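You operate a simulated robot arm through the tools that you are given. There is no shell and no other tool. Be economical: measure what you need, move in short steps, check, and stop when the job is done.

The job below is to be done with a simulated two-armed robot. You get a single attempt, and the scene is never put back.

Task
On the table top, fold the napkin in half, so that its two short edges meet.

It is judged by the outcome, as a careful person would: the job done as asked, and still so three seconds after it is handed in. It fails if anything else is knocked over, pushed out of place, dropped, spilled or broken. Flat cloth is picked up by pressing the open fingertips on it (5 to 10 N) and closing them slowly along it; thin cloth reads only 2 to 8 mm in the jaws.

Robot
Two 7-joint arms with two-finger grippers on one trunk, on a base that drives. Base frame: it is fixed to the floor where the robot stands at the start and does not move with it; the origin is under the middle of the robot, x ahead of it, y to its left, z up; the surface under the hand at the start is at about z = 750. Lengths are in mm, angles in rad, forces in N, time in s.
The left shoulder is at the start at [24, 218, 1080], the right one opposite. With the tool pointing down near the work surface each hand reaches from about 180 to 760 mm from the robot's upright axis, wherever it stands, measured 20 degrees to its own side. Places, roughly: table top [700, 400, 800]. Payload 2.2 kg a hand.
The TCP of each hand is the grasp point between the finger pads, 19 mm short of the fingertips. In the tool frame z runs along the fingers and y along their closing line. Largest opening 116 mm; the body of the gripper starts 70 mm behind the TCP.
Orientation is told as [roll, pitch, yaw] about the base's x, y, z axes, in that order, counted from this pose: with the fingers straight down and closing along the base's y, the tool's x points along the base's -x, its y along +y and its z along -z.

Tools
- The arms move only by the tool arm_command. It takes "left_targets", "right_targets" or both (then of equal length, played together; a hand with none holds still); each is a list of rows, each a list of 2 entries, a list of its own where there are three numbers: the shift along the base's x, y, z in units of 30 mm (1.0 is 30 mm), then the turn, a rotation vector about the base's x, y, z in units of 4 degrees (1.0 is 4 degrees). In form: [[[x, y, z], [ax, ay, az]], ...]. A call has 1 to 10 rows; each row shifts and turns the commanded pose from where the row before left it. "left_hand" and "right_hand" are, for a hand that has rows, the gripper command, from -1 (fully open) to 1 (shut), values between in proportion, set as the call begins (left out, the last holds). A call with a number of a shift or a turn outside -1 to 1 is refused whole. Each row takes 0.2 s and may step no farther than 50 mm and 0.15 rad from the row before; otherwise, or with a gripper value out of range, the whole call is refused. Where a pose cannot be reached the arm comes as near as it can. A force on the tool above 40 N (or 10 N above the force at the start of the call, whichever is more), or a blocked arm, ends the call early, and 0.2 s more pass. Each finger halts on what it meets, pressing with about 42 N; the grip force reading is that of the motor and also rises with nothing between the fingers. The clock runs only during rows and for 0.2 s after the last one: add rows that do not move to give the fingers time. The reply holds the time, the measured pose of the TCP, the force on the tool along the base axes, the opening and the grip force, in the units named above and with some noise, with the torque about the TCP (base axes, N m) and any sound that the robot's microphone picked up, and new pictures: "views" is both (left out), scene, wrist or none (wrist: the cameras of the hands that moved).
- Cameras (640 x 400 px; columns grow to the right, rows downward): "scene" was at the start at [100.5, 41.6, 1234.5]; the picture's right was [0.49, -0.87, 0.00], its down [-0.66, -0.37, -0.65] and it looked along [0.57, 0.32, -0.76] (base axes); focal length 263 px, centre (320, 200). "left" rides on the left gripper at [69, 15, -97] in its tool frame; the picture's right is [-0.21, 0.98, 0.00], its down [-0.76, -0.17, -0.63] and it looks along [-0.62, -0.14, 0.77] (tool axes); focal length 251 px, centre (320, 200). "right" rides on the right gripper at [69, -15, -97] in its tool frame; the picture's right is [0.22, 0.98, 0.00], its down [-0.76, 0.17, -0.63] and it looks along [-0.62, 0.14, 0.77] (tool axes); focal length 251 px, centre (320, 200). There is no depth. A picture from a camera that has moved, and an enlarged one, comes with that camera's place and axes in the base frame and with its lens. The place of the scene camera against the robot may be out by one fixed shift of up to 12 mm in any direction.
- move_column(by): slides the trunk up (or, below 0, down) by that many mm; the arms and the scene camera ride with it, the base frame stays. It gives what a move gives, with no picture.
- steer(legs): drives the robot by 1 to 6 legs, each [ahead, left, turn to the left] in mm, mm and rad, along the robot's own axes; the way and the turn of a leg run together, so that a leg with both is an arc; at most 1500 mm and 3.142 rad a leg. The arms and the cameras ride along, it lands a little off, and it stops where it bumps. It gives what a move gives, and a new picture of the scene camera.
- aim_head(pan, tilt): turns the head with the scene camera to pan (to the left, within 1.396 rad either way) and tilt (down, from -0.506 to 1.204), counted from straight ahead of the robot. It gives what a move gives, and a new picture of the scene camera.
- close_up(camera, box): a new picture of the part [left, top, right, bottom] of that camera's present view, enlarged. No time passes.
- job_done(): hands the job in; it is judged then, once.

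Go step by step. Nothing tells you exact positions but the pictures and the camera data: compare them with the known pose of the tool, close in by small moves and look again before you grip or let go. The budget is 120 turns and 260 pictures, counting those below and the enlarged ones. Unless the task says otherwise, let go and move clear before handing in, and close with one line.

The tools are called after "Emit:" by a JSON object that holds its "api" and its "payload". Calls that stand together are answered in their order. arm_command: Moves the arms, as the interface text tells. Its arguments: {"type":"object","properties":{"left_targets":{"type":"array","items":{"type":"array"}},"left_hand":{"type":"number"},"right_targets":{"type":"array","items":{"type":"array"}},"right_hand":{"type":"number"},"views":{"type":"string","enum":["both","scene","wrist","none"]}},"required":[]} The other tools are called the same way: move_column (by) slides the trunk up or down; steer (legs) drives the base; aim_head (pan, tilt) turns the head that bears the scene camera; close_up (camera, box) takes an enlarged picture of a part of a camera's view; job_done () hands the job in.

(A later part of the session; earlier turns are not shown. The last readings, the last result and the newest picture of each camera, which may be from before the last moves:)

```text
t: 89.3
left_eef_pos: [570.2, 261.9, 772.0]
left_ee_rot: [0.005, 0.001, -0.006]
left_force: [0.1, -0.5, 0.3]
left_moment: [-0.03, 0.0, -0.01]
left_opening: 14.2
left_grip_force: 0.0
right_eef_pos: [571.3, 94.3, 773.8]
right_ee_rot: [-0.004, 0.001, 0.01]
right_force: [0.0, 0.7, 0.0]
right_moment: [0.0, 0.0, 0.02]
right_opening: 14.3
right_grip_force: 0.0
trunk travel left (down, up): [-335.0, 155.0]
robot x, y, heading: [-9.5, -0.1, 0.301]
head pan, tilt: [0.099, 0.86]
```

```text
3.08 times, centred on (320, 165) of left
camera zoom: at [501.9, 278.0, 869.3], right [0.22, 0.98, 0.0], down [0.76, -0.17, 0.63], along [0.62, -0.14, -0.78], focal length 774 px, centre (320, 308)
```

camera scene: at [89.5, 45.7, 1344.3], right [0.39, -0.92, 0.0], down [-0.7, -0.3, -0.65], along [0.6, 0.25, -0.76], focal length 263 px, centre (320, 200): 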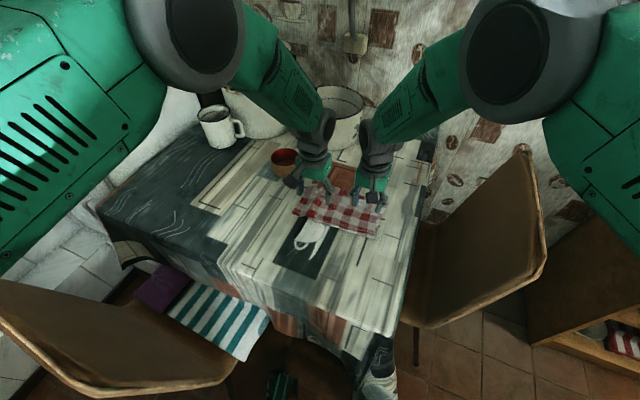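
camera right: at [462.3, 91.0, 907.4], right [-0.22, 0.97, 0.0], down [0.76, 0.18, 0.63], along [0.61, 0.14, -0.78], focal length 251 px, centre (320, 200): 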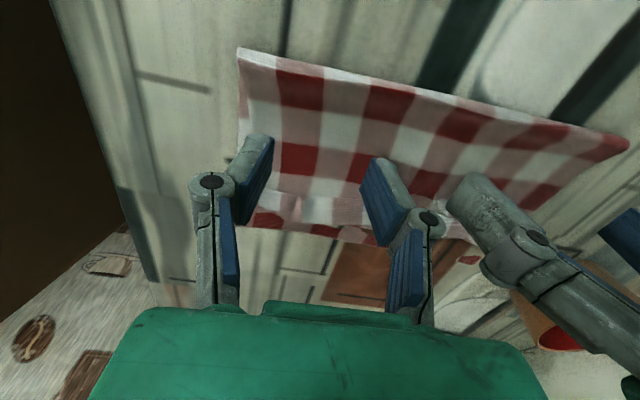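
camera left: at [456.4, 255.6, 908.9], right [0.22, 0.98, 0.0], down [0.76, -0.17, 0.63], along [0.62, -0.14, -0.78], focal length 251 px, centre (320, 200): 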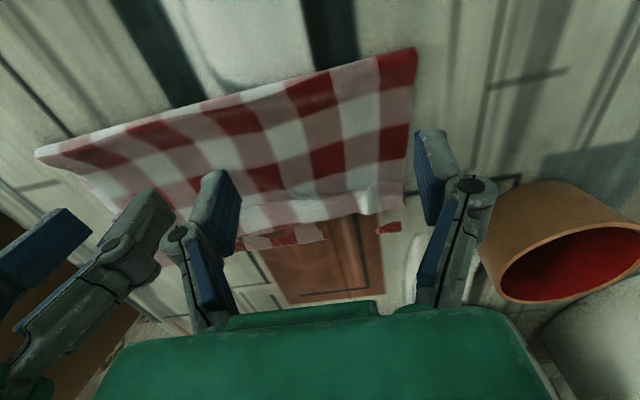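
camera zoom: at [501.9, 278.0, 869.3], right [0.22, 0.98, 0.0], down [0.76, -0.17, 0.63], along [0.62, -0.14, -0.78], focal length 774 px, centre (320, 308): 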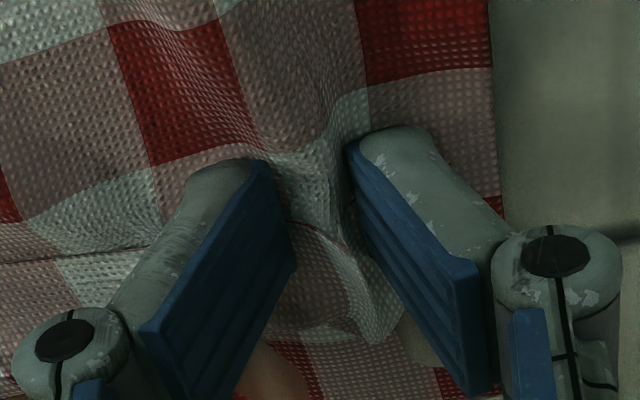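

The left is gathering the layer beneath too, so I'll reopen it slightly higher. The right can close.

Emit:
{"api": "arm_command", "payload": {"right_targets": [[[0, 0, 0], [0, 0, 0]], [[0, 0, 0], [0, 0, 0]], [[0, 0, 0], [0, 0, 0]], [[0, 0, 0], [0, 0, 0]]], "left_targets": [[[0, 0, 0], [0, 0, 0]], [[0, 0, 0.15], [0, 0, 0]], [[0.08, 0, 0], [0, 0, 0]], [[0, 0, 0], [0, 0, 0]]], "left_hand": 0.35, "right_hand": 1, "views": "none"}}

Emit:
{"api": "arm_command", "payload": {"right_targets": [[[0, 0, 0.3], [0, 0, 0]], [[0.15, 0, 0.3], [0, 0, 0]], [[0.15, 0, 0.2], [0, 0, 0]]], "left_targets": [[[0, 0, 0], [0, 0, 0]], [[0, 0, 0], [0, 0, 0]], [[0, 0, 0], [0, 0, 0]]], "views": "none"}}

Emit:
{"api": "close_up", "payload": {"camera": "right", "box": [200, 80, 440, 250]}}

Emit:
{"api": "close_up", "payload": {"camera": "left", "box": [200, 80, 440, 250]}}

Emit:
{"api": "close_up", "payload": {"camera": "scene", "box": [290, 160, 400, 250]}}

```text
t: 90.3
left_eef_pos: [573.3, 262.4, 777.2]
left_ee_rot: [0.003, 0.002, -0.005]
left_force: [-0.6, -0.2, -0.7]
left_moment: [-0.03, 0.01, -0.01]
left_opening: 37.7
left_grip_force: 0.1
right_eef_pos: [571.4, 94.6, 773.1]
right_ee_rot: [-0.002, 0.002, 0.011]
right_force: [-0.1, -0.3, -0.6]
right_moment: [0.0, 0.03, 0.01]
right_opening: 1.4
right_grip_force: 30.6
trunk travel left (down, up): [-335.0, 155.0]
robot x, y, heading: [-11.2, 2.2, 0.297]
head pan, tilt: [0.099, 0.86]
```

```text
t: 91.1
left_eef_pos: [573.2, 262.5, 776.4]
left_ee_rot: [0.004, 0.003, -0.004]
left_force: [-0.6, 0.5, -0.1]
left_moment: [-0.01, 0.0, -0.01]
left_opening: 37.6
left_grip_force: 0.0
right_eef_pos: [580.7, 93.6, 796.7]
right_ee_rot: [-0.004, 0.001, 0.01]
right_force: [0.4, 1.1, 0.0]
right_moment: [0.02, 0.0, -0.01]
right_opening: 1.3
right_grip_force: 30.7
trunk travel left (down, up): [-335.0, 155.0]
robot x, y, heading: [-13.1, 3.4, 0.301]
head pan, tilt: [0.099, 0.86]
```

```text
2.35 times, centred on (320, 165) of right
camera zoom: at [511.2, 78.2, 893.5], right [-0.23, 0.97, 0.0], down [0.76, 0.18, 0.63], along [0.61, 0.14, -0.78], focal length 592 px, centre (320, 282)
```

zoom: 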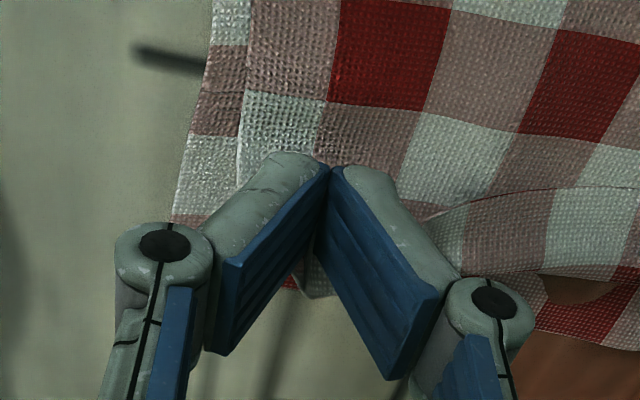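

```text
2.35 times, centred on (320, 165) of left
camera zoom: at [504.6, 278.5, 874.1], right [0.22, 0.98, 0.0], down [0.76, -0.17, 0.63], along [0.62, -0.14, -0.78], focal length 592 px, centre (320, 282)
```

zoom: 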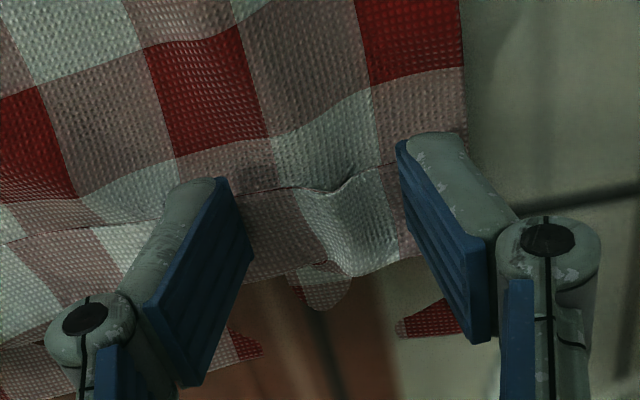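

```text
4.44 times, centred on (345, 205) of scene
camera zoom: at [90.6, 46.0, 1344.2], right [0.39, -0.92, 0.0], down [-0.7, -0.3, -0.65], along [0.6, 0.25, -0.76], focal length 1170 px, centre (209, 178)
```

zoom: 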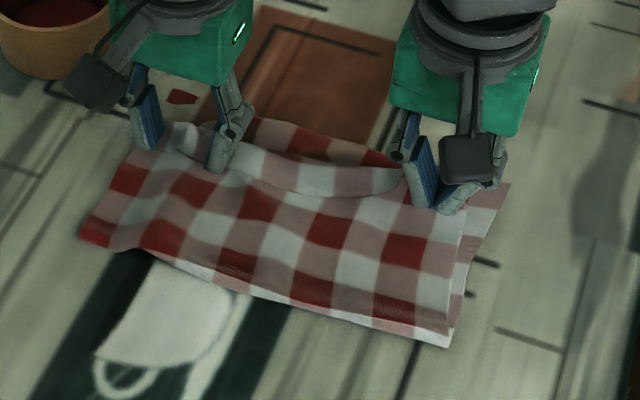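

The right hand holds the tip. I'll carry it forward past the bend, lower and release it.

Emit:
{"api": "arm_command", "payload": {"right_targets": [[[0.3, 0, 0], [0, 0.5, 0]], [[0.3, 0, 0], [0, 0.9, 0]], [[0.3, -0.05, -0.1], [0, 0.9, 0]], [[0.2, -0.05, -0.2], [0, 0.9, 0]], [[0, 0, 0], [0, 0.9, 0]]], "views": "none"}}

Emit:
{"api": "close_up", "payload": {"camera": "right", "box": [200, 60, 460, 250]}}

Emit:
{"api": "close_up", "payload": {"camera": "scene", "box": [290, 160, 400, 250]}}

```text
t: 92.3
left_eef_pos: [573.0, 262.2, 777.7]
left_ee_rot: [0.003, 0.001, -0.004]
left_force: [-0.7, -0.4, 0.5]
left_moment: [-0.01, 0.01, 0.01]
left_opening: 37.7
left_grip_force: 0.0
right_eef_pos: [608.1, 86.2, 789.5]
right_ee_rot: [0.0, 0.29, 0.011]
right_force: [0.5, 0.0, 0.8]
right_moment: [0.02, 0.01, -0.02]
right_opening: 1.5
right_grip_force: 31.2
right hand out of reach, approached as far as the arm can: row 5
trunk travel left (down, up): [-335.0, 155.0]
robot x, y, heading: [-16.1, 1.8, 0.298]
head pan, tilt: [0.099, 0.86]
```

```text
2.11 times, centred on (330, 155) of right
camera zoom: at [570.4, 70.9, 901.7], right [-0.22, 0.97, 0.06], down [0.9, 0.18, 0.39], along [0.37, 0.14, -0.92], focal length 529 px, centre (299, 295)
```

zoom: 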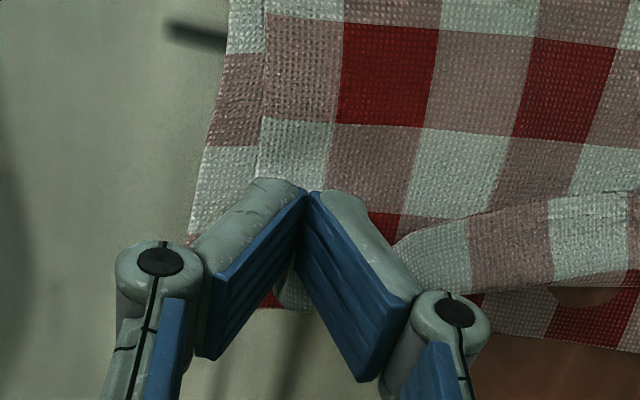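

```text
4.44 times, centred on (345, 205) of scene
camera zoom: at [90.7, 45.1, 1344.2], right [0.39, -0.92, 0.0], down [-0.7, -0.3, -0.65], along [0.6, 0.25, -0.76], focal length 1170 px, centre (209, 178)
```

zoom: 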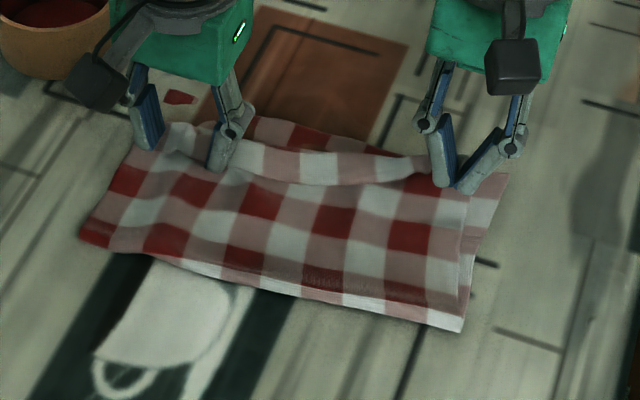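

The right corner is unrolling properly, with row 2 now showing on top. Lower and release it.

Emit:
{"api": "arm_command", "payload": {"right_targets": [[[-0.05, 0, -0.3], [0, 0, 0]], [[0, 0, -0.1], [0, 0, 0]], [[0, 0, 0], [0, 0, 0]]], "views": "none"}}

Emit:
{"api": "arm_command", "payload": {"right_targets": [[[0, 0, 0], [0, 0, 0]], [[0, 0, 0.2], [0, 0, 0]], [[0, 0, 0.6], [0, -0.9, 0]], [[0, 0, 0.9], [0, -0.9, 0]], [[-0.2, 0, 0.9], [0, -0.9, 0]]], "right_hand": 0.5, "views": "none"}}

Emit:
{"api": "close_up", "payload": {"camera": "right", "box": [200, 20, 520, 240]}}

Emit:
{"api": "close_up", "payload": {"camera": "scene", "box": [290, 160, 400, 250]}}

```text
t: 93.1
left_eef_pos: [574.1, 261.9, 776.9]
left_ee_rot: [0.002, 0.002, -0.007]
left_force: [-0.3, 0.1, -0.2]
left_moment: [0.0, -0.02, 0.0]
left_opening: 37.7
left_grip_force: 0.0
right_eef_pos: [605.6, 85.8, 776.9]
right_ee_rot: [-0.004, 0.29, 0.006]
right_force: [-0.4, -0.4, -0.2]
right_moment: [0.01, -0.04, 0.03]
right_opening: 1.4
right_grip_force: 30.6
trunk travel left (down, up): [-335.0, 155.0]
robot x, y, heading: [-12.0, -1.0, 0.295]
head pan, tilt: [0.099, 0.86]
```

```text
t: 94.3
left_eef_pos: [571.4, 263.3, 777.9]
left_ee_rot: [0.003, 0.0, -0.006]
left_force: [0.3, -0.7, 0.1]
left_moment: [0.0, -0.01, -0.01]
left_opening: 37.9
left_grip_force: 0.0
right_eef_pos: [598.1, 84.6, 859.1]
right_ee_rot: [-0.001, 0.098, 0.011]
right_force: [0.5, -0.5, -0.1]
right_moment: [-0.01, -0.01, -0.03]
right_opening: 29.0
right_grip_force: 0.2
trunk travel left (down, up): [-335.0, 155.0]
robot x, y, heading: [-13.9, 1.4, 0.299]
head pan, tilt: [0.099, 0.86]
```

```text
1.82 times, centred on (360, 130) of right
camera zoom: at [538.7, 68.1, 961.1], right [-0.22, 0.97, 0.02], down [0.81, 0.18, 0.56], along [0.54, 0.14, -0.83], focal length 457 px, centre (247, 327)
```

zoom: 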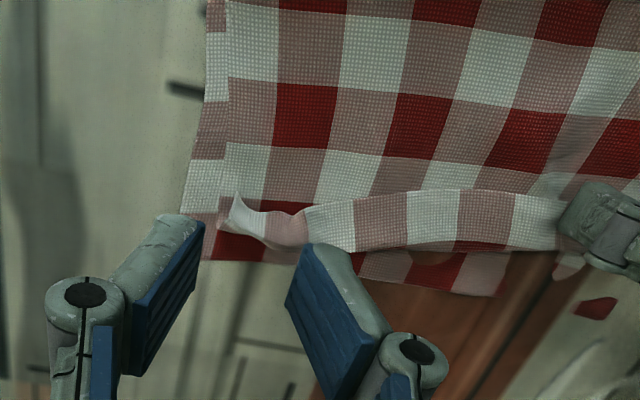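

```text
4.44 times, centred on (345, 205) of scene
camera zoom: at [89.0, 45.9, 1344.4], right [0.39, -0.92, 0.0], down [-0.7, -0.3, -0.65], along [0.6, 0.25, -0.76], focal length 1170 px, centre (209, 178)
```

zoom: 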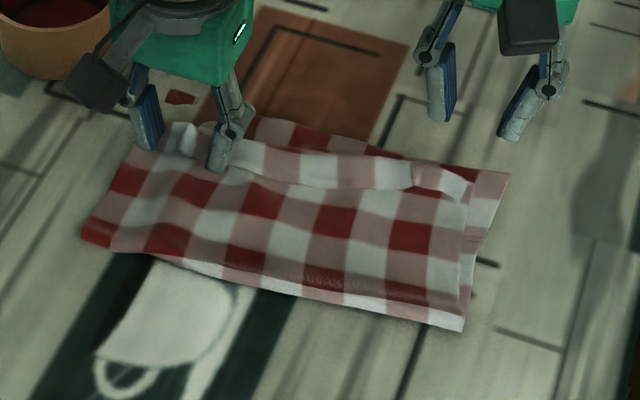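

The right side is down to a narrow strip. Now the same for the left corner, at a slightly higher hover so only the strip is pinched.

Emit:
{"api": "arm_command", "payload": {"left_targets": [[[0.06, 0, -0.07], [0, 0, 0]], [[0, 0, 0], [0, 0, 0]]], "left_hand": 0.6, "views": "none"}}

Emit:
{"api": "arm_command", "payload": {"left_targets": [[[0, 0, 0], [0, 0, 0]], [[0, 0, 0], [0, 0, 0]]], "left_hand": 0.8, "views": "none"}}

Emit:
{"api": "close_up", "payload": {"camera": "left", "box": [220, 100, 420, 230]}}

```text
t: 94.9
left_eef_pos: [573.5, 262.6, 774.7]
left_ee_rot: [0.004, 0.001, -0.005]
left_force: [0.8, 0.2, -0.2]
left_moment: [0.03, -0.03, -0.01]
left_opening: 22.9
left_grip_force: 0.1
right_eef_pos: [599.6, 84.2, 857.6]
right_ee_rot: [-0.001, 0.099, 0.01]
right_force: [0.4, -0.2, 0.3]
right_moment: [0.02, -0.01, -0.03]
right_opening: 29.2
right_grip_force: 0.0
trunk travel left (down, up): [-335.0, 155.0]
robot x, y, heading: [-13.0, 1.5, 0.304]
head pan, tilt: [0.099, 0.86]
```

```text
t: 95.5
left_eef_pos: [575.3, 263.0, 774.7]
left_ee_rot: [0.003, 0.001, -0.005]
left_force: [-0.3, 0.0, 0.2]
left_moment: [0.0, 0.0, 0.0]
left_opening: 11.6
left_grip_force: 0.1
right_eef_pos: [599.0, 83.8, 858.0]
right_ee_rot: [-0.002, 0.1, 0.01]
right_force: [-1.4, 0.4, 0.0]
right_moment: [0.0, -0.01, 0.01]
right_opening: 28.9
right_grip_force: 0.0
trunk travel left (down, up): [-335.0, 155.0]
robot x, y, heading: [-12.4, 2.9, 0.304]
head pan, tilt: [0.099, 0.86]
```

```text
3.08 times, centred on (320, 165) of left
camera zoom: at [506.7, 278.5, 871.6], right [0.22, 0.98, 0.0], down [0.76, -0.17, 0.63], along [0.62, -0.14, -0.78], focal length 774 px, centre (320, 308)
```

zoom: 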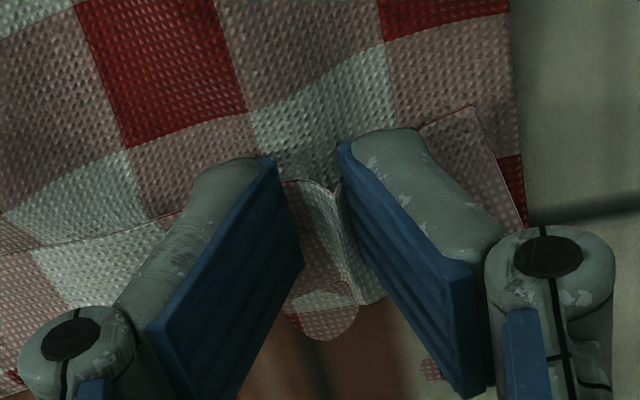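

Only the strip is gathered now. Close, lift, and carry forward.

Emit:
{"api": "arm_command", "payload": {"left_targets": [[[0, 0, 0], [0, 0, 0]], [[0, 0, 0], [0, 0, 0]], [[0, 0, 0.3], [0, 0, 0]], [[0.2, 0, 0.4], [0, 0, 0]], [[0.3, 0.05, 0], [0, 0, 0]], [[0.3, 0.05, 0], [0, 0, 0]], [[0.3, 0.05, -0.2], [0, 0, 0]], [[0.1, 0.05, -0.3], [0, 0, 0]]], "left_hand": 1, "views": "none"}}

Emit:
{"api": "close_up", "payload": {"camera": "scene", "box": [290, 160, 400, 250]}}

```text
t: 97.3
left_eef_pos: [598.1, 267.8, 787.1]
left_ee_rot: [0.005, 0.001, -0.006]
left_force: [0.0, 0.1, -0.2]
left_moment: [-0.04, 0.0, 0.01]
left_opening: 1.6
left_grip_force: 27.1
left hand out of reach, approached as far as the arm can: row 7, 8
right_eef_pos: [598.3, 84.9, 858.2]
right_ee_rot: [-0.002, 0.103, 0.011]
right_force: [0.0, 0.8, 0.1]
right_moment: [0.0, -0.01, -0.01]
right_opening: 28.5
right_grip_force: 0.0
trunk travel left (down, up): [-335.0, 155.0]
robot x, y, heading: [-13.2, 2.3, 0.301]
head pan, tilt: [0.099, 0.86]
```

```text
4.44 times, centred on (345, 205) of scene
camera zoom: at [91.0, 46.0, 1344.1], right [0.39, -0.92, 0.0], down [-0.7, -0.3, -0.65], along [0.6, 0.25, -0.76], focal length 1170 px, centre (209, 178)
```

zoom: 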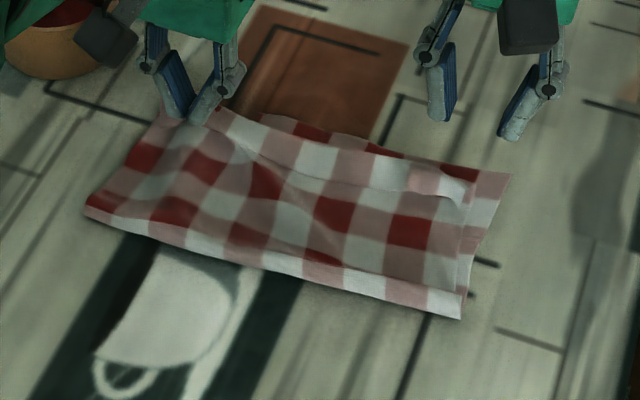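

The left pull rolled the fold line forward again, so I'd rather redo the carry and leave allowance for this last step. I'll re-grip the right corner tip, which stands upright, while the left still holds its tip.

Emit:
{"api": "arm_command", "payload": {"right_targets": [[[-0.05, 0, -0.6], [0, -0.5, 0]], [[-0.05, 0, -0.7], [0, -0.5, 0]], [[0, 0, -0.7], [0, -0.4, 0]], [[0, 0, -0.65], [0, 0, 0]], [[0, 0, 0], [0, 0, 0]]], "right_hand": 0.4, "views": "none"}}

Emit:
{"api": "close_up", "payload": {"camera": "right", "box": [210, 90, 430, 230]}}

```text
t: 98.5
left_eef_pos: [598.7, 267.0, 789.1]
left_ee_rot: [0.003, 0.003, -0.005]
left_force: [-0.3, 0.5, 0.2]
left_moment: [0.0, -0.03, 0.01]
left_opening: 2.1
left_grip_force: 30.5
right_eef_pos: [594.6, 83.7, 776.6]
right_ee_rot: [-0.002, 0.001, 0.011]
right_force: [-0.2, -0.1, 0.5]
right_moment: [-0.01, -0.06, 0.02]
right_opening: 34.6
right_grip_force: 0.1
trunk travel left (down, up): [-335.0, 155.0]
robot x, y, heading: [-16.5, 0.0, 0.298]
head pan, tilt: [0.099, 0.86]
```

```text
2.86 times, centred on (320, 160) of right
camera zoom: at [525.7, 68.7, 873.5], right [-0.23, 0.97, 0.0], down [0.76, 0.18, 0.63], along [0.61, 0.14, -0.78], focal length 718 px, centre (320, 314)
```

zoom: 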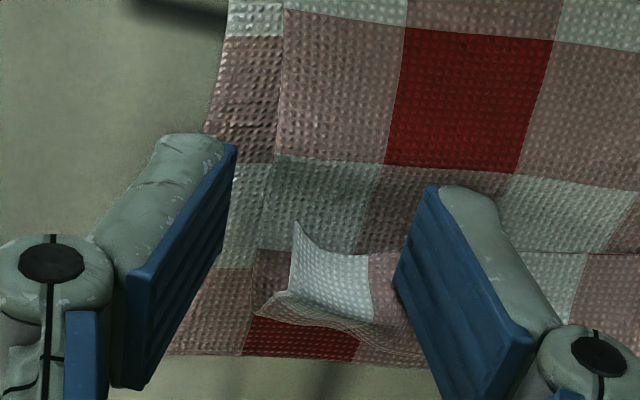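

The tip lies between the fingers with just a few mm of overlap. Closing.

Emit:
{"api": "arm_command", "payload": {"right_targets": [[[0, 0, -0.06], [0, 0, 0]], [[0, 0, 0], [0, 0, 0]]], "right_hand": 0.7, "views": "none"}}

Emit:
{"api": "arm_command", "payload": {"right_targets": [[[0, 0, 0], [0, 0, 0]], [[0, 0, 0], [0, 0, 0]], [[0, 0, 0], [0, 0, 0]]], "right_hand": 1, "views": "none"}}

Emit:
{"api": "arm_command", "payload": {"right_targets": [[[-0.1, 0, 0.5], [0, 0, 0]], [[-0.5, 0, 0.6], [0, 0, 0]], [[-0.6, 0, 0.6], [0, 0, 0]], [[-0.6, 0, 0.4], [0, 0, 0]]], "left_targets": [[[-0.1, 0, 0.3], [0, 0, 0]], [[-0.5, 0, 0.5], [0, 0, 0]], [[-0.6, 0, 0.5], [0, 0, 0]], [[-0.6, 0, 0.4], [0, 0, 0]]], "views": "scene"}}

```text
t: 99.1
left_eef_pos: [598.4, 267.7, 788.0]
left_ee_rot: [0.004, 0.002, -0.005]
left_force: [0.1, 0.5, -0.1]
left_moment: [-0.02, -0.01, 0.0]
left_opening: 2.6
left_grip_force: 33.1
right_eef_pos: [594.8, 84.4, 776.4]
right_ee_rot: [-0.004, 0.003, 0.012]
right_force: [-0.2, -0.1, 0.0]
right_moment: [0.0, 0.01, 0.02]
right_opening: 17.6
right_grip_force: 0.0
trunk travel left (down, up): [-335.0, 155.0]
robot x, y, heading: [-12.7, -0.7, 0.301]
head pan, tilt: [0.099, 0.86]
```

```text
t: 99.9
left_eef_pos: [599.0, 266.1, 787.4]
left_ee_rot: [0.003, 0.003, -0.005]
left_force: [0.6, -0.8, -0.1]
left_moment: [-0.03, -0.02, -0.01]
left_opening: 1.9
left_grip_force: 28.4
right_eef_pos: [594.8, 85.7, 774.5]
right_ee_rot: [-0.003, 0.0, 0.01]
right_force: [0.1, 0.5, -0.1]
right_moment: [0.03, -0.01, -0.01]
right_opening: 0.5
right_grip_force: 30.4
trunk travel left (down, up): [-335.0, 155.0]
robot x, y, heading: [-13.0, 2.9, 0.301]
head pan, tilt: [0.099, 0.86]
```

```text
t: 100.9
left_eef_pos: [603.3, 265.1, 815.1]
left_ee_rot: [0.004, 0.001, -0.006]
left_force: [-0.4, -0.6, -0.3]
left_moment: [-0.02, 0.01, -0.02]
left_opening: 4.0
left_grip_force: 35.7
left hand out of reach, approached as far as the arm can: row 1, 2, 3, 4
right_eef_pos: [538.4, 86.1, 840.5]
right_ee_rot: [-0.005, 0.001, 0.01]
right_force: [-0.2, -0.4, 0.3]
right_moment: [0.01, 0.01, -0.01]
right_opening: 0.6
right_grip_force: 29.9
trunk travel left (down, up): [-335.0, 155.0]
robot x, y, heading: [-16.6, -3.0, 0.306]
head pan, tilt: [0.099, 0.86]
camera scene: at [89.0, 46.2, 1344.3], right [0.39, -0.92, 0.0], down [-0.7, -0.3, -0.65], along [0.6, 0.25, -0.76], focal length 263 px, centre (320, 200)
```

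scene: 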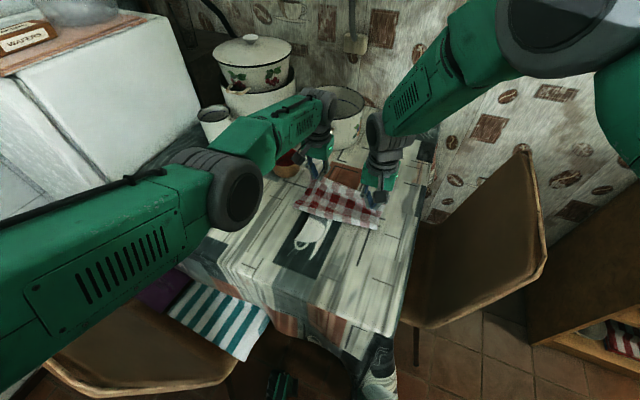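

The left arm has stretched into an awkward low-elbow posture and isn't following. I'll release its grip and bring it back carefully.

Emit:
{"api": "arm_command", "payload": {"left_targets": [[[0, 0, 0], [0, 0, 0]], [[0, 0, 0], [0, 0, 0]], [[-0.3, -0.1, 0.3], [0, 0, 0]], [[-0.6, -0.1, 0.4], [0, 0, 0]], [[-0.6, 0, 0.4], [0, 0, 0]], [[0, 0, 0], [0, 0, 0]]], "left_hand": 0.5, "views": "scene"}}

```text
t: 102.3
left_eef_pos: [608.4, 260.0, 829.4]
left_ee_rot: [0.004, 0.003, -0.006]
left_force: [-0.1, -0.3, -0.2]
left_moment: [0.02, -0.02, 0.01]
left_opening: 29.2
left_grip_force: 0.2
left hand out of reach, approached as far as the arm can: row 3, 4, 5
right_eef_pos: [538.8, 86.9, 839.2]
right_ee_rot: [-0.004, 0.002, 0.01]
right_force: [0.0, -0.8, 0.1]
right_moment: [-0.01, 0.01, -0.02]
right_opening: 0.5
right_grip_force: 30.2
trunk travel left (down, up): [-335.0, 155.0]
robot x, y, heading: [-12.3, 1.8, 0.302]
head pan, tilt: [0.099, 0.86]
camera scene: at [90.4, 45.9, 1344.2], right [0.39, -0.92, 0.0], down [-0.7, -0.3, -0.65], along [0.6, 0.25, -0.76], focal length 263 px, centre (320, 200)
```

scene: 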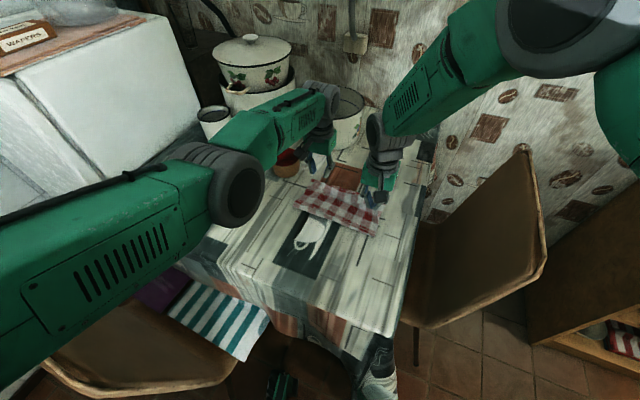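

Emit:
{"api": "arm_command", "payload": {"left_targets": [[[0, 0, 0.8], [0, 0, 0]], [[0, 0, 0.8], [0, 0, 0]], [[0, 0.3, 0.8], [0, 0, 0]], [[-0.5, 0.3, 0.5], [0, 0, 0]], [[-0.8, 0.3, 0], [0, 0, 0]], [[-0.8, 0.3, 0], [0, 0, 0]], [[0, 0, 0], [0, 0, 0]]], "views": "scene"}}

```text
t: 103.9
left_eef_pos: [620.2, 298.2, 908.7]
left_ee_rot: [0.003, 0.002, -0.004]
left_force: [0.0, 0.0, -0.2]
left_moment: [0.01, -0.03, -0.01]
left_opening: 29.4
left_grip_force: 0.0
left hand out of reach, approached as far as the arm can: row 1, 2, 3, 4, 5, 6
right_eef_pos: [538.5, 86.9, 840.6]
right_ee_rot: [-0.002, 0.001, 0.01]
right_force: [-1.0, 0.7, 0.7]
right_moment: [0.02, 0.0, -0.01]
right_opening: 0.5
right_grip_force: 30.6
trunk travel left (down, up): [-335.0, 155.0]
robot x, y, heading: [-15.1, 2.3, 0.302]
head pan, tilt: [0.099, 0.86]
camera scene: at [90.3, 46.3, 1344.2], right [0.39, -0.92, 0.0], down [-0.7, -0.3, -0.65], along [0.6, 0.25, -0.76], focal length 263 px, centre (320, 200)
```

scene: 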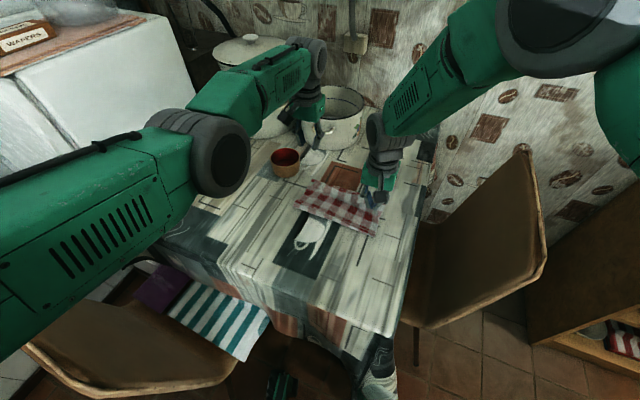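

Emit:
{"api": "arm_command", "payload": {"left_targets": [[[0, 0.2, 0.5], [0, -0.9, 0]], [[0, 0.2, 0.5], [0, -0.9, 0]], [[0, 0.2, 0.5], [0, -0.9, 0]], [[0, 0.2, 0.5], [0, -0.9, 0]], [[0, 0, 0.5], [0, -0.9, 0]], [[0, 0, 0], [0, -0.9, 0]], [[0, 0, 0], [0, 0, 0]]], "views": "none"}}

```text
t: 105.5
left_eef_pos: [700.4, 327.1, 981.4]
left_ee_rot: [0.005, -0.376, -0.006]
left_force: [-0.3, 0.2, 0.3]
left_moment: [-0.03, 0.01, 0.0]
left_opening: 29.0
left_grip_force: 0.0
left hand out of reach, approached as far as the arm can: row 1, 2, 3, 4, 5, 6
right_eef_pos: [538.4, 86.1, 839.7]
right_ee_rot: [-0.002, 0.003, 0.009]
right_force: [0.8, -0.3, 0.4]
right_moment: [0.03, 0.01, 0.04]
right_opening: 0.5
right_grip_force: 30.3
trunk travel left (down, up): [-335.0, 155.0]
robot x, y, heading: [-14.4, 2.0, 0.3]
head pan, tilt: [0.099, 0.86]
```

Emit:
{"api": "arm_command", "payload": {"left_targets": [[[0, -0.3, 0], [0, 0.9, 0]], [[0, -0.3, 0], [0, 0.9, 0]], [[0, -0.3, 0], [0, 0.9, 0]], [[0, -0.3, 0], [0, 0.9, 0]], [[0, -0.3, -0.5], [0, 0.9, 0]], [[0, -0.2, -0.9], [0, 0.9, 0]], [[0, 0, -0.9], [0, 0, 0]], [[0, 0, -0.9], [0, 0, 0]], [[0, 0, -0.9], [0, 0, 0]], [[0, 0, -0.9], [0, 0, 0]]], "views": "scene"}}

```text
t: 107.7
left_eef_pos: [610.7, 274.6, 832.4]
left_ee_rot: [0.003, 0.002, -0.005]
left_force: [0.7, 0.3, 0.8]
left_moment: [-0.05, 0.04, -0.01]
left_opening: 29.0
left_grip_force: 0.0
left hand out of reach, approached as far as the arm can: row 1, 2, 3, 4, 5, 6, 8, 9, 10
right_eef_pos: [539.4, 86.5, 839.4]
right_ee_rot: [-0.004, 0.001, 0.011]
right_force: [-0.3, -1.1, -0.4]
right_moment: [-0.03, -0.01, -0.02]
right_opening: 0.3
right_grip_force: 29.8
trunk travel left (down, up): [-335.0, 155.0]
robot x, y, heading: [-11.5, 1.9, 0.295]
head pan, tilt: [0.099, 0.86]
camera scene: at [90.7, 46.2, 1344.1], right [0.39, -0.92, 0.0], down [-0.7, -0.3, -0.65], along [0.6, 0.25, -0.76], focal length 263 px, centre (320, 200)
```

scene: 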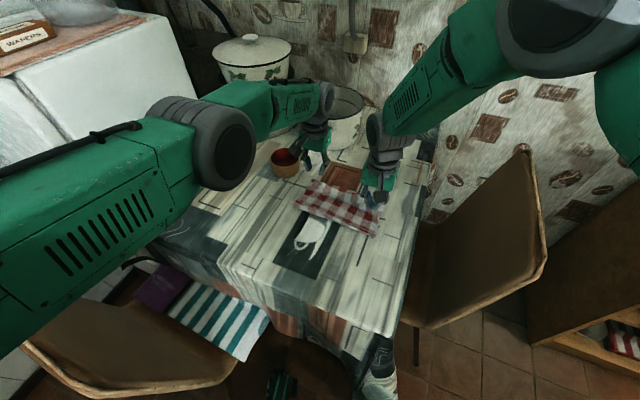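

Emit:
{"api": "arm_command", "payload": {"left_targets": [[[-1, 0, 0], [0, 0, 0]], [[-1, 0, 0], [0, 0, 0]], [[-1, 0, 0], [0, 0, 0]], [[0, 0, 0], [0, 0, 0]]], "views": "none"}}

```text
t: 108.7
left_eef_pos: [517.4, 277.6, 835.3]
left_ee_rot: [0.005, 0.002, -0.004]
left_force: [0.4, 0.2, -0.4]
left_moment: [0.01, -0.01, -0.02]
left_opening: 28.9
left_grip_force: 0.0
right_eef_pos: [539.2, 87.7, 839.9]
right_ee_rot: [-0.003, 0.002, 0.009]
right_force: [-0.7, 0.5, -0.2]
right_moment: [0.0, 0.0, -0.03]
right_opening: 0.7
right_grip_force: 29.7
trunk travel left (down, up): [-335.0, 155.0]
robot x, y, heading: [-10.2, 0.7, 0.303]
head pan, tilt: [0.099, 0.86]
```

The left arm is free again. Now a look at the napkin's state.

Emit:
{"api": "close_up", "payload": {"camera": "scene", "box": [280, 160, 400, 250]}}

Emit:
{"api": "close_up", "payload": {"camera": "left", "box": [60, 20, 460, 270]}}

```text
4.44 times, centred on (340, 205) of scene
camera zoom: at [90.4, 46.4, 1344.1], right [0.39, -0.92, 0.0], down [-0.7, -0.3, -0.65], along [0.6, 0.25, -0.76], focal length 1170 px, centre (231, 178)
```

zoom: 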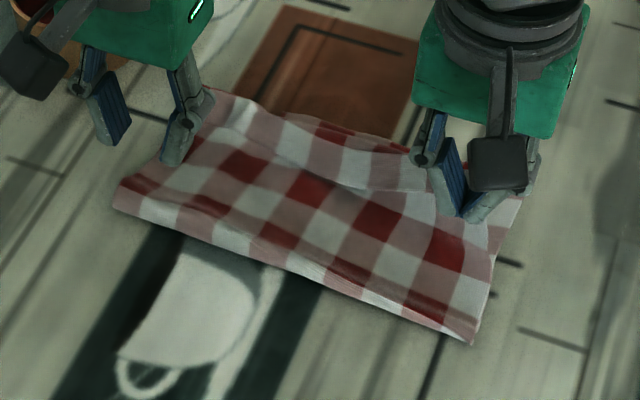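

```text
1.60 times, centred on (260, 145) of left
camera zoom: at [448.5, 293.7, 931.8], right [0.22, 0.98, 0.0], down [0.76, -0.17, 0.63], along [0.62, -0.14, -0.78], focal length 402 px, centre (416, 288)
```

zoom: 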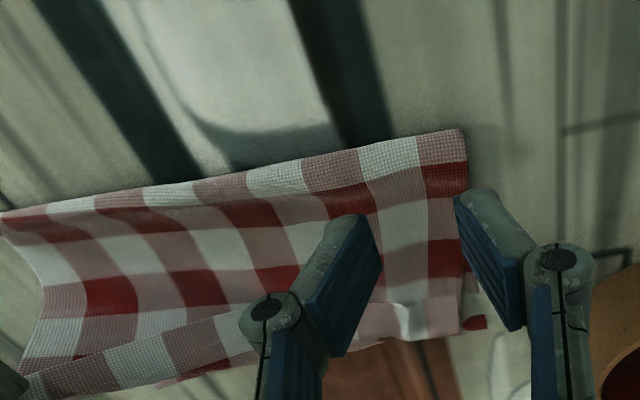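

The right still holds its corner. My new plan has three steps:
- Set this corner down.
- Slide the folded napkin about 100 mm toward me, since the table is slippery and both layers move together.
- Redo the last part closer in, where the wrists can tilt enough to lay the edge over without a curl.

Emit:
{"api": "arm_command", "payload": {"right_targets": [[[0.2, 0, -0.6], [0, 0, 0]], [[0.2, 0, -0.6], [0, 0, 0]], [[0.2, 0, -0.6], [0, 0, 0]], [[0, 0, 0], [0, 0, 0]]], "views": "none"}}

Emit:
{"api": "arm_command", "payload": {"right_targets": [[[0, 0, 0], [0, 0, 0]], [[0, 0, 0.3], [0, 0, 0]], [[-0.3, 0.1, 0.6], [0, 0, 0]], [[-0.4, 0.2, 0.2], [0, 0, 0]]], "left_targets": [[[0, -0.3, 0], [0, 0, 0]], [[0, -0.3, -0.2], [0, 0, 0]], [[0.3, -0.3, -0.3], [0, 0, 0]], [[0.3, -0.3, -0.3], [0, 0, 0]]], "right_hand": 0, "left_hand": 0, "views": "scene"}}

Emit:
{"api": "close_up", "payload": {"camera": "scene", "box": [280, 160, 400, 250]}}

```text
t: 109.7
left_eef_pos: [517.0, 277.2, 836.6]
left_ee_rot: [0.004, 0.0, -0.006]
left_force: [-0.6, 0.0, -1.1]
left_moment: [-0.01, -0.01, 0.01]
left_opening: 29.2
left_grip_force: 0.0
right_eef_pos: [558.2, 85.6, 785.2]
right_ee_rot: [-0.003, 0.002, 0.01]
right_force: [0.3, -0.4, 0.6]
right_moment: [0.0, -0.01, 0.03]
right_opening: 0.4
right_grip_force: 30.6
trunk travel left (down, up): [-335.0, 155.0]
robot x, y, heading: [-14.2, -0.3, 0.299]
head pan, tilt: [0.099, 0.86]
```

```text
t: 110.7
left_eef_pos: [537.2, 241.2, 810.2]
left_ee_rot: [0.004, -0.001, -0.006]
left_force: [-0.6, 1.1, -0.1]
left_moment: [-0.01, -0.01, -0.02]
left_opening: 58.0
left_grip_force: 0.0
right_eef_pos: [538.4, 94.2, 819.1]
right_ee_rot: [-0.002, 0.002, 0.013]
right_force: [-0.3, -0.4, 0.0]
right_moment: [-0.03, 0.0, 0.0]
right_opening: 57.9
right_grip_force: 0.0
trunk travel left (down, up): [-335.0, 155.0]
robot x, y, heading: [-14.8, -1.4, 0.301]
head pan, tilt: [0.099, 0.86]
camera scene: at [90.2, 46.0, 1344.2], right [0.39, -0.92, 0.0], down [-0.7, -0.3, -0.65], along [0.6, 0.25, -0.76], focal length 263 px, centre (320, 200)
```

scene: 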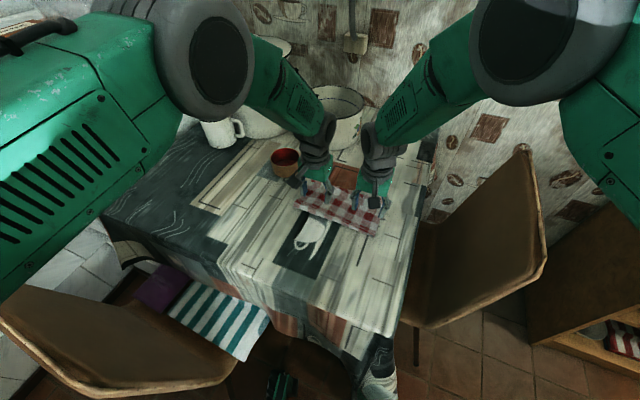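

```text
4.44 times, centred on (340, 205) of scene
camera zoom: at [90.2, 46.0, 1344.2], right [0.39, -0.92, 0.0], down [-0.7, -0.3, -0.65], along [0.6, 0.25, -0.76], focal length 1170 px, centre (231, 178)
```

zoom: 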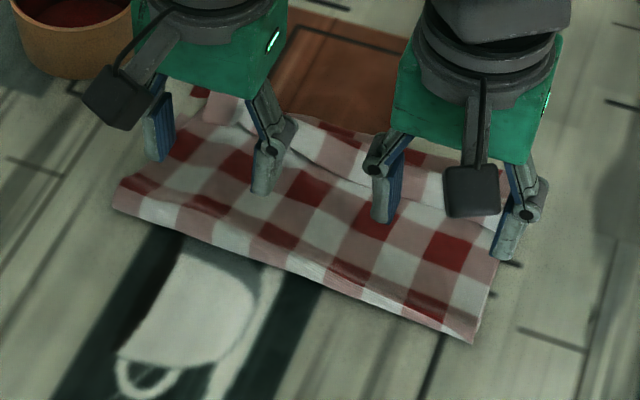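

Pressing down with both open hands, then sliding the napkin back.

Emit:
{"api": "arm_command", "payload": {"left_targets": [[[0, 0, -0.45], [0, 0, 0]], [[0, 0, -0.45], [0, 0, 0]], [[0, 0, -0.3], [0, 0, 0]], [[0, 0, -0.15], [0, 0, 0]]], "right_targets": [[[0, 0, -0.6], [0, 0, 0]], [[0, 0, -0.6], [0, 0, 0]], [[0, 0, -0.3], [0, 0, 0]], [[0, 0, -0.15], [0, 0, 0]]], "views": "none"}}

Emit:
{"api": "arm_command", "payload": {"left_targets": [[[-0.35, 0, 0], [0, 0, 0]], [[-0.35, 0, 0], [0, 0, 0]], [[-0.35, 0, 0], [0, 0, 0]], [[-0.35, 0, 0], [0, 0, 0]], [[-0.35, 0, 0], [0, 0, 0]], [[-0.35, 0, 0], [0, 0, 0]], [[-0.35, 0, 0], [0, 0, 0]], [[-0.35, 0, 0], [0, 0, 0]], [[-0.35, 0, 0], [0, 0, 0]], [[-0.35, 0, 0], [0, 0, 0]]], "right_targets": [[[-0.35, 0, 0], [0, 0, 0]], [[-0.35, 0, 0], [0, 0, 0]], [[-0.35, 0, 0], [0, 0, 0]], [[-0.35, 0, 0], [0, 0, 0]], [[-0.35, 0, 0], [0, 0, 0]], [[-0.35, 0, 0], [0, 0, 0]], [[-0.35, 0, 0], [0, 0, 0]], [[-0.35, 0, 0], [0, 0, 0]], [[-0.35, 0, 0], [0, 0, 0]], [[-0.35, 0, 0], [0, 0, 0]]], "views": "none"}}

Emit:
{"api": "arm_command", "payload": {"left_targets": [[[0, 0, 0.3], [0, 0, 0]], [[0, 0, 0.8], [0, 0, 0]], [[-0.3, 0, 0.8], [0, 0, 0]], [[-0.5, 0, 0.5], [0, 0, 0]]], "right_targets": [[[0, 0, 0.3], [0, 0, 0]], [[0, 0, 0.8], [0, 0, 0]], [[-0.3, 0, 0.8], [0, 0, 0]], [[-0.5, 0, 0.5], [0, 0, 0]]], "views": "none"}}

Emit:
{"api": "close_up", "payload": {"camera": "scene", "box": [260, 160, 400, 270]}}

Emit:
{"api": "close_up", "payload": {"camera": "left", "box": [100, 20, 460, 270]}}

```text
t: 111.7
left_eef_pos: [532.8, 240.8, 772.7]
left_ee_rot: [0.004, -0.002, -0.006]
left_force: [-0.2, -0.6, -0.3]
left_moment: [0.01, -0.01, -0.02]
left_opening: 57.9
left_grip_force: 0.2
right_eef_pos: [538.0, 93.9, 770.1]
right_ee_rot: [-0.003, -0.003, 0.008]
right_force: [0.8, -0.6, 10.8]
right_moment: [0.09, -0.04, 0.0]
right_opening: 58.5
right_grip_force: 0.1
trunk travel left (down, up): [-335.0, 155.0]
robot x, y, heading: [-16.9, 2.5, 0.303]
head pan, tilt: [0.099, 0.86]
```

```text
t: 113.9
left_eef_pos: [425.8, 240.7, 771.8]
left_ee_rot: [0.004, -0.001, -0.006]
left_force: [-0.1, -1.0, 0.4]
left_moment: [0.01, 0.02, 0.01]
left_opening: 57.9
left_grip_force: 0.0
right_eef_pos: [433.2, 92.9, 771.6]
right_ee_rot: [-0.004, 0.0, 0.01]
right_force: [-0.5, 0.5, 5.4]
right_moment: [-0.04, 0.0, -0.01]
right_opening: 57.0
right_grip_force: 0.1
trunk travel left (down, up): [-335.0, 155.0]
robot x, y, heading: [-15.7, -0.4, 0.298]
head pan, tilt: [0.099, 0.86]
```

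```text
t: 114.9
left_eef_pos: [402.2, 240.0, 846.6]
left_ee_rot: [0.003, -0.001, -0.006]
left_force: [0.1, -0.3, -0.3]
left_moment: [0.01, -0.03, -0.02]
left_opening: 57.9
left_grip_force: 0.1
right_eef_pos: [408.7, 87.0, 835.6]
right_ee_rot: [0.0, 0.018, -0.011]
right_force: [-0.6, -0.3, -0.2]
right_moment: [-0.03, -0.03, 0.01]
right_opening: 58.0
right_grip_force: 0.0
trunk travel left (down, up): [-335.0, 155.0]
robot x, y, heading: [-16.0, 4.0, 0.299]
head pan, tilt: [0.099, 0.86]
```

```text
3.64 times, centred on (330, 215) of scene
camera zoom: at [87.3, 45.6, 1344.5], right [0.39, -0.92, 0.0], down [-0.7, -0.3, -0.65], along [0.6, 0.25, -0.76], focal length 957 px, centre (284, 146)
```

zoom: 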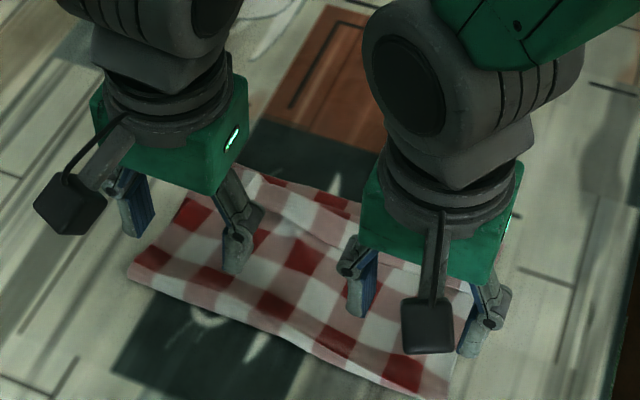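

```text
1.60 times, centred on (280, 145) of left
camera zoom: at [332.7, 256.2, 943.9], right [0.22, 0.98, 0.0], down [0.76, -0.17, 0.63], along [0.62, -0.14, -0.77], focal length 402 px, centre (384, 288)
```

zoom: 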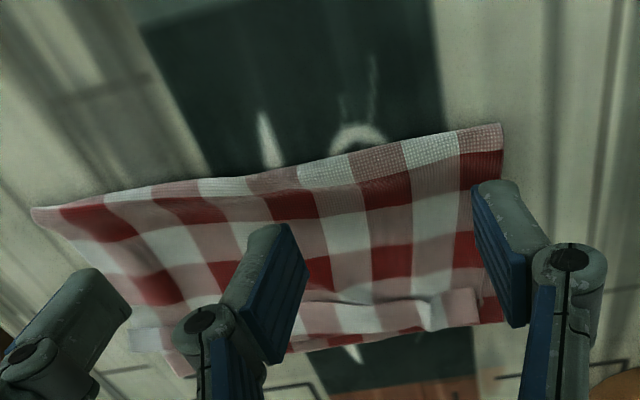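

Everything slid together nicely. The curl keeps recurring because the jaws can't rotate, so I'll switch methods:
- Lay the napkin flat once more.
- Pinch it at both ends of its midline and lift it so the two halves hang equally.
- Set it down folded; gravity will make the short edges meet.

First I'll slide it forward 50 mm so it fits within reach when flat, then go to the strip tips.

Emit:
{"api": "arm_command", "payload": {"left_targets": [[[0.3, 0, -0.8], [0, 0, 0]], [[0.3, 0, -0.8], [0, 0, 0]], [[0.2, 0, -0.7], [0, 0, 0]], [[0, 0, -0.3], [0, 0, 0]]], "right_targets": [[[0.3, 0.05, -0.8], [0, -0.1, 0.1]], [[0.3, 0.05, -0.7], [0, -0.1, 0.1]], [[0.2, 0, -0.5], [0, -0.1, 0.1]], [[0, 0, -0.2], [0, 0, 0]]], "views": "none"}}

Emit:
{"api": "arm_command", "payload": {"left_targets": [[[0.35, 0, 0], [0, 0, 0]], [[0.35, 0, 0], [0, 0, 0]], [[0.35, 0, 0], [0, 0, 0]], [[0.35, 0, 0], [0, 0, 0]], [[0.35, 0, 0], [0, 0, 0]], [[0, 0, 0.5], [0, 0, 0]], [[0.3, 0.2, 0.6], [0, 0, 0]], [[0.9, 0.2, 0], [0, 0, 0]], [[0.9, 0.2, 0], [0, 0, 0]]], "right_targets": [[[0.35, 0, 0], [0, 0, 0]], [[0.35, 0, 0], [0, 0, 0]], [[0.35, 0, 0], [0, 0, 0]], [[0.35, 0, 0], [0, 0, 0]], [[0.35, 0, 0], [0, 0, 0]], [[0, 0, 0.5], [0, 0, 0]], [[0.3, 0, 0.6], [0, 0, 0]], [[0.9, 0, 0], [0, 0, 0]], [[0.9, 0, 0], [0, 0, 0]]], "views": "none"}}

Emit:
{"api": "close_up", "payload": {"camera": "right", "box": [170, 40, 490, 240]}}

Emit:
{"api": "close_up", "payload": {"camera": "left", "box": [150, 40, 470, 240]}}

```text
t: 115.9
left_eef_pos: [428.2, 239.7, 769.0]
left_ee_rot: [0.004, -0.008, -0.007]
left_force: [-0.9, 0.7, 25.8]
left_moment: [0.17, -0.04, 0.01]
left_opening: 58.6
left_grip_force: 7.3
right_eef_pos: [429.3, 96.5, 774.9]
right_ee_rot: [-0.005, -0.022, 0.035]
right_force: [-0.1, -0.1, 0.7]
right_moment: [-0.03, -0.05, 0.0]
right_opening: 58.0
right_grip_force: 0.1
trunk travel left (down, up): [-335.0, 155.0]
robot x, y, heading: [-15.2, 2.3, 0.3]
head pan, tilt: [0.099, 0.86]
```

```text
t: 117.9
left_eef_pos: [542.8, 258.6, 800.7]
left_ee_rot: [0.004, 0.0, -0.004]
left_force: [0.4, 1.1, -1.0]
left_moment: [-0.01, 0.01, 0.01]
left_opening: 57.9
left_grip_force: 0.1
right_eef_pos: [548.0, 96.9, 809.0]
right_ee_rot: [-0.003, -0.017, 0.032]
right_force: [-0.6, 0.4, 0.6]
right_moment: [0.01, 0.03, 0.0]
right_opening: 58.0
right_grip_force: 0.0
trunk travel left (down, up): [-335.0, 155.0]
robot x, y, heading: [-13.5, 3.5, 0.303]
head pan, tilt: [0.099, 0.86]
```

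```text
2.00 times, centred on (330, 140) of right
camera zoom: at [478.1, 79.8, 903.1], right [-0.24, 0.97, -0.01], down [0.74, 0.19, 0.65], along [0.63, 0.15, -0.76], focal length 503 px, centre (300, 320)
```

zoom: 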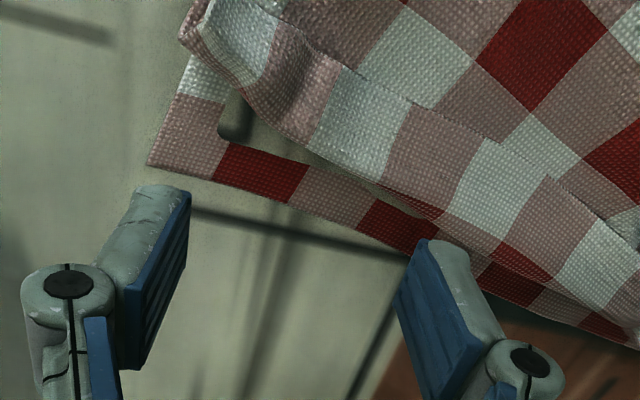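

```text
2.00 times, centred on (310, 140) of left
camera zoom: at [475.3, 273.9, 897.7], right [0.22, 0.98, 0.0], down [0.76, -0.17, 0.63], along [0.62, -0.14, -0.78], focal length 503 px, centre (340, 320)
```

zoom: 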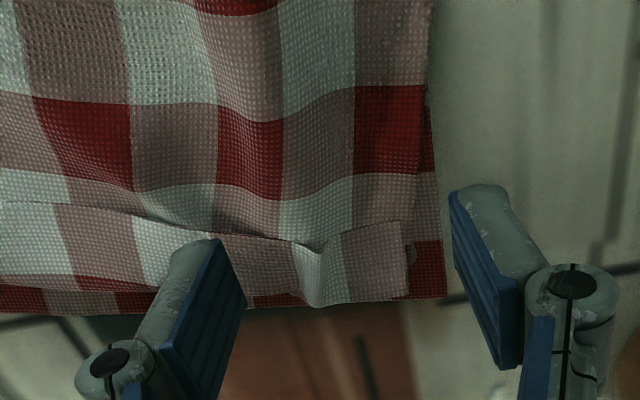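

Only the left hand gripped while sliding, so the napkin turned a bit; that's fine since I'm reopening it anyway. I'll pinch the strip's two corner tips.

Emit:
{"api": "arm_command", "payload": {"left_targets": [[[0.08, 0.03, -0.3], [0, 0, 0]], [[0.08, 0.03, -0.3], [0, 0, 0]], [[0.08, 0.03, -0.25], [0, 0, 0]], [[0, 0, 0], [0, 0, 0]]], "right_targets": [[[-0.55, -0.1, -0.3], [0, 0.1, -0.15]], [[-0.55, -0.1, -0.4], [0, 0.1, -0.15]], [[-0.53, -0.1, -0.4], [0, 0.05, -0.15]], [[0, 0, 0], [0, 0, 0]]], "left_hand": 0.31, "right_hand": 0.31, "views": "none"}}

Emit:
{"api": "arm_command", "payload": {"left_targets": [[[0, 0, 0], [0, 0, 0]], [[0, 0, 0], [0, 0, 0]]], "right_targets": [[[0, 0, 0], [0, 0, 0]], [[0, 0, 0], [0, 0, 0]]], "left_hand": 0.65, "right_hand": 0.65, "views": "none"}}

Emit:
{"api": "close_up", "payload": {"camera": "right", "box": [210, 90, 430, 230]}}

Emit:
{"api": "close_up", "payload": {"camera": "left", "box": [210, 90, 430, 230]}}

```text
t: 118.9
left_eef_pos: [552.3, 261.0, 773.7]
left_ee_rot: [0.003, 0.001, -0.007]
left_force: [-0.4, 0.1, -0.3]
left_moment: [0.01, 0.01, -0.01]
left_opening: 40.2
left_grip_force: 0.1
right_eef_pos: [496.1, 89.2, 773.9]
right_ee_rot: [-0.005, -0.002, 0.0]
right_force: [0.2, -0.2, 0.5]
right_moment: [0.01, 0.01, -0.01]
right_opening: 40.0
right_grip_force: 0.0
trunk travel left (down, up): [-335.0, 155.0]
robot x, y, heading: [-13.5, 1.5, 0.303]
head pan, tilt: [0.099, 0.86]
```

```text
t: 119.5
left_eef_pos: [552.1, 261.4, 773.5]
left_ee_rot: [0.005, 0.0, -0.005]
left_force: [-0.2, -0.1, 0.2]
left_moment: [-0.02, -0.01, 0.02]
left_opening: 20.2
left_grip_force: 0.1
right_eef_pos: [496.9, 88.5, 776.0]
right_ee_rot: [-0.004, -0.002, -0.002]
right_force: [-0.1, 0.6, -0.6]
right_moment: [-0.02, -0.01, -0.03]
right_opening: 20.2
right_grip_force: 0.1
trunk travel left (down, up): [-335.0, 155.0]
robot x, y, heading: [-13.9, -3.7, 0.3]
head pan, tilt: [0.099, 0.86]
```

```text
2.86 times, centred on (320, 160) of right
camera zoom: at [427.8, 74.0, 871.3], right [-0.21, 0.98, 0.0], down [0.76, 0.17, 0.63], along [0.62, 0.13, -0.77], focal length 718 px, centre (320, 314)
```

zoom: 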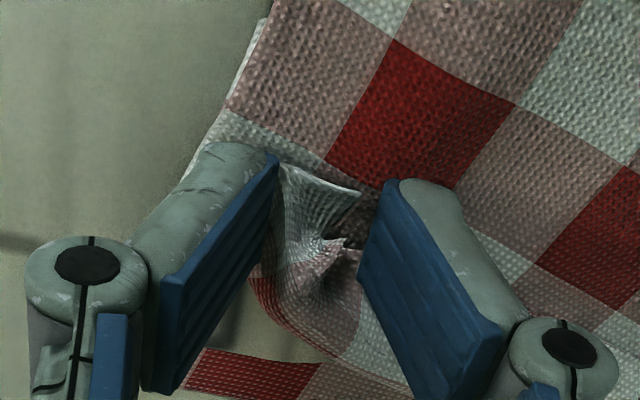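

```text
2.86 times, centred on (320, 160) of left
camera zoom: at [483.7, 276.4, 870.2], right [0.22, 0.98, 0.0], down [0.76, -0.17, 0.63], along [0.62, -0.14, -0.78], focal length 718 px, centre (320, 314)
```

zoom: 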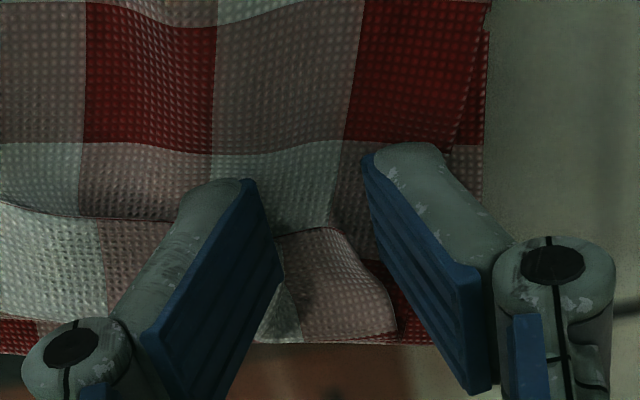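

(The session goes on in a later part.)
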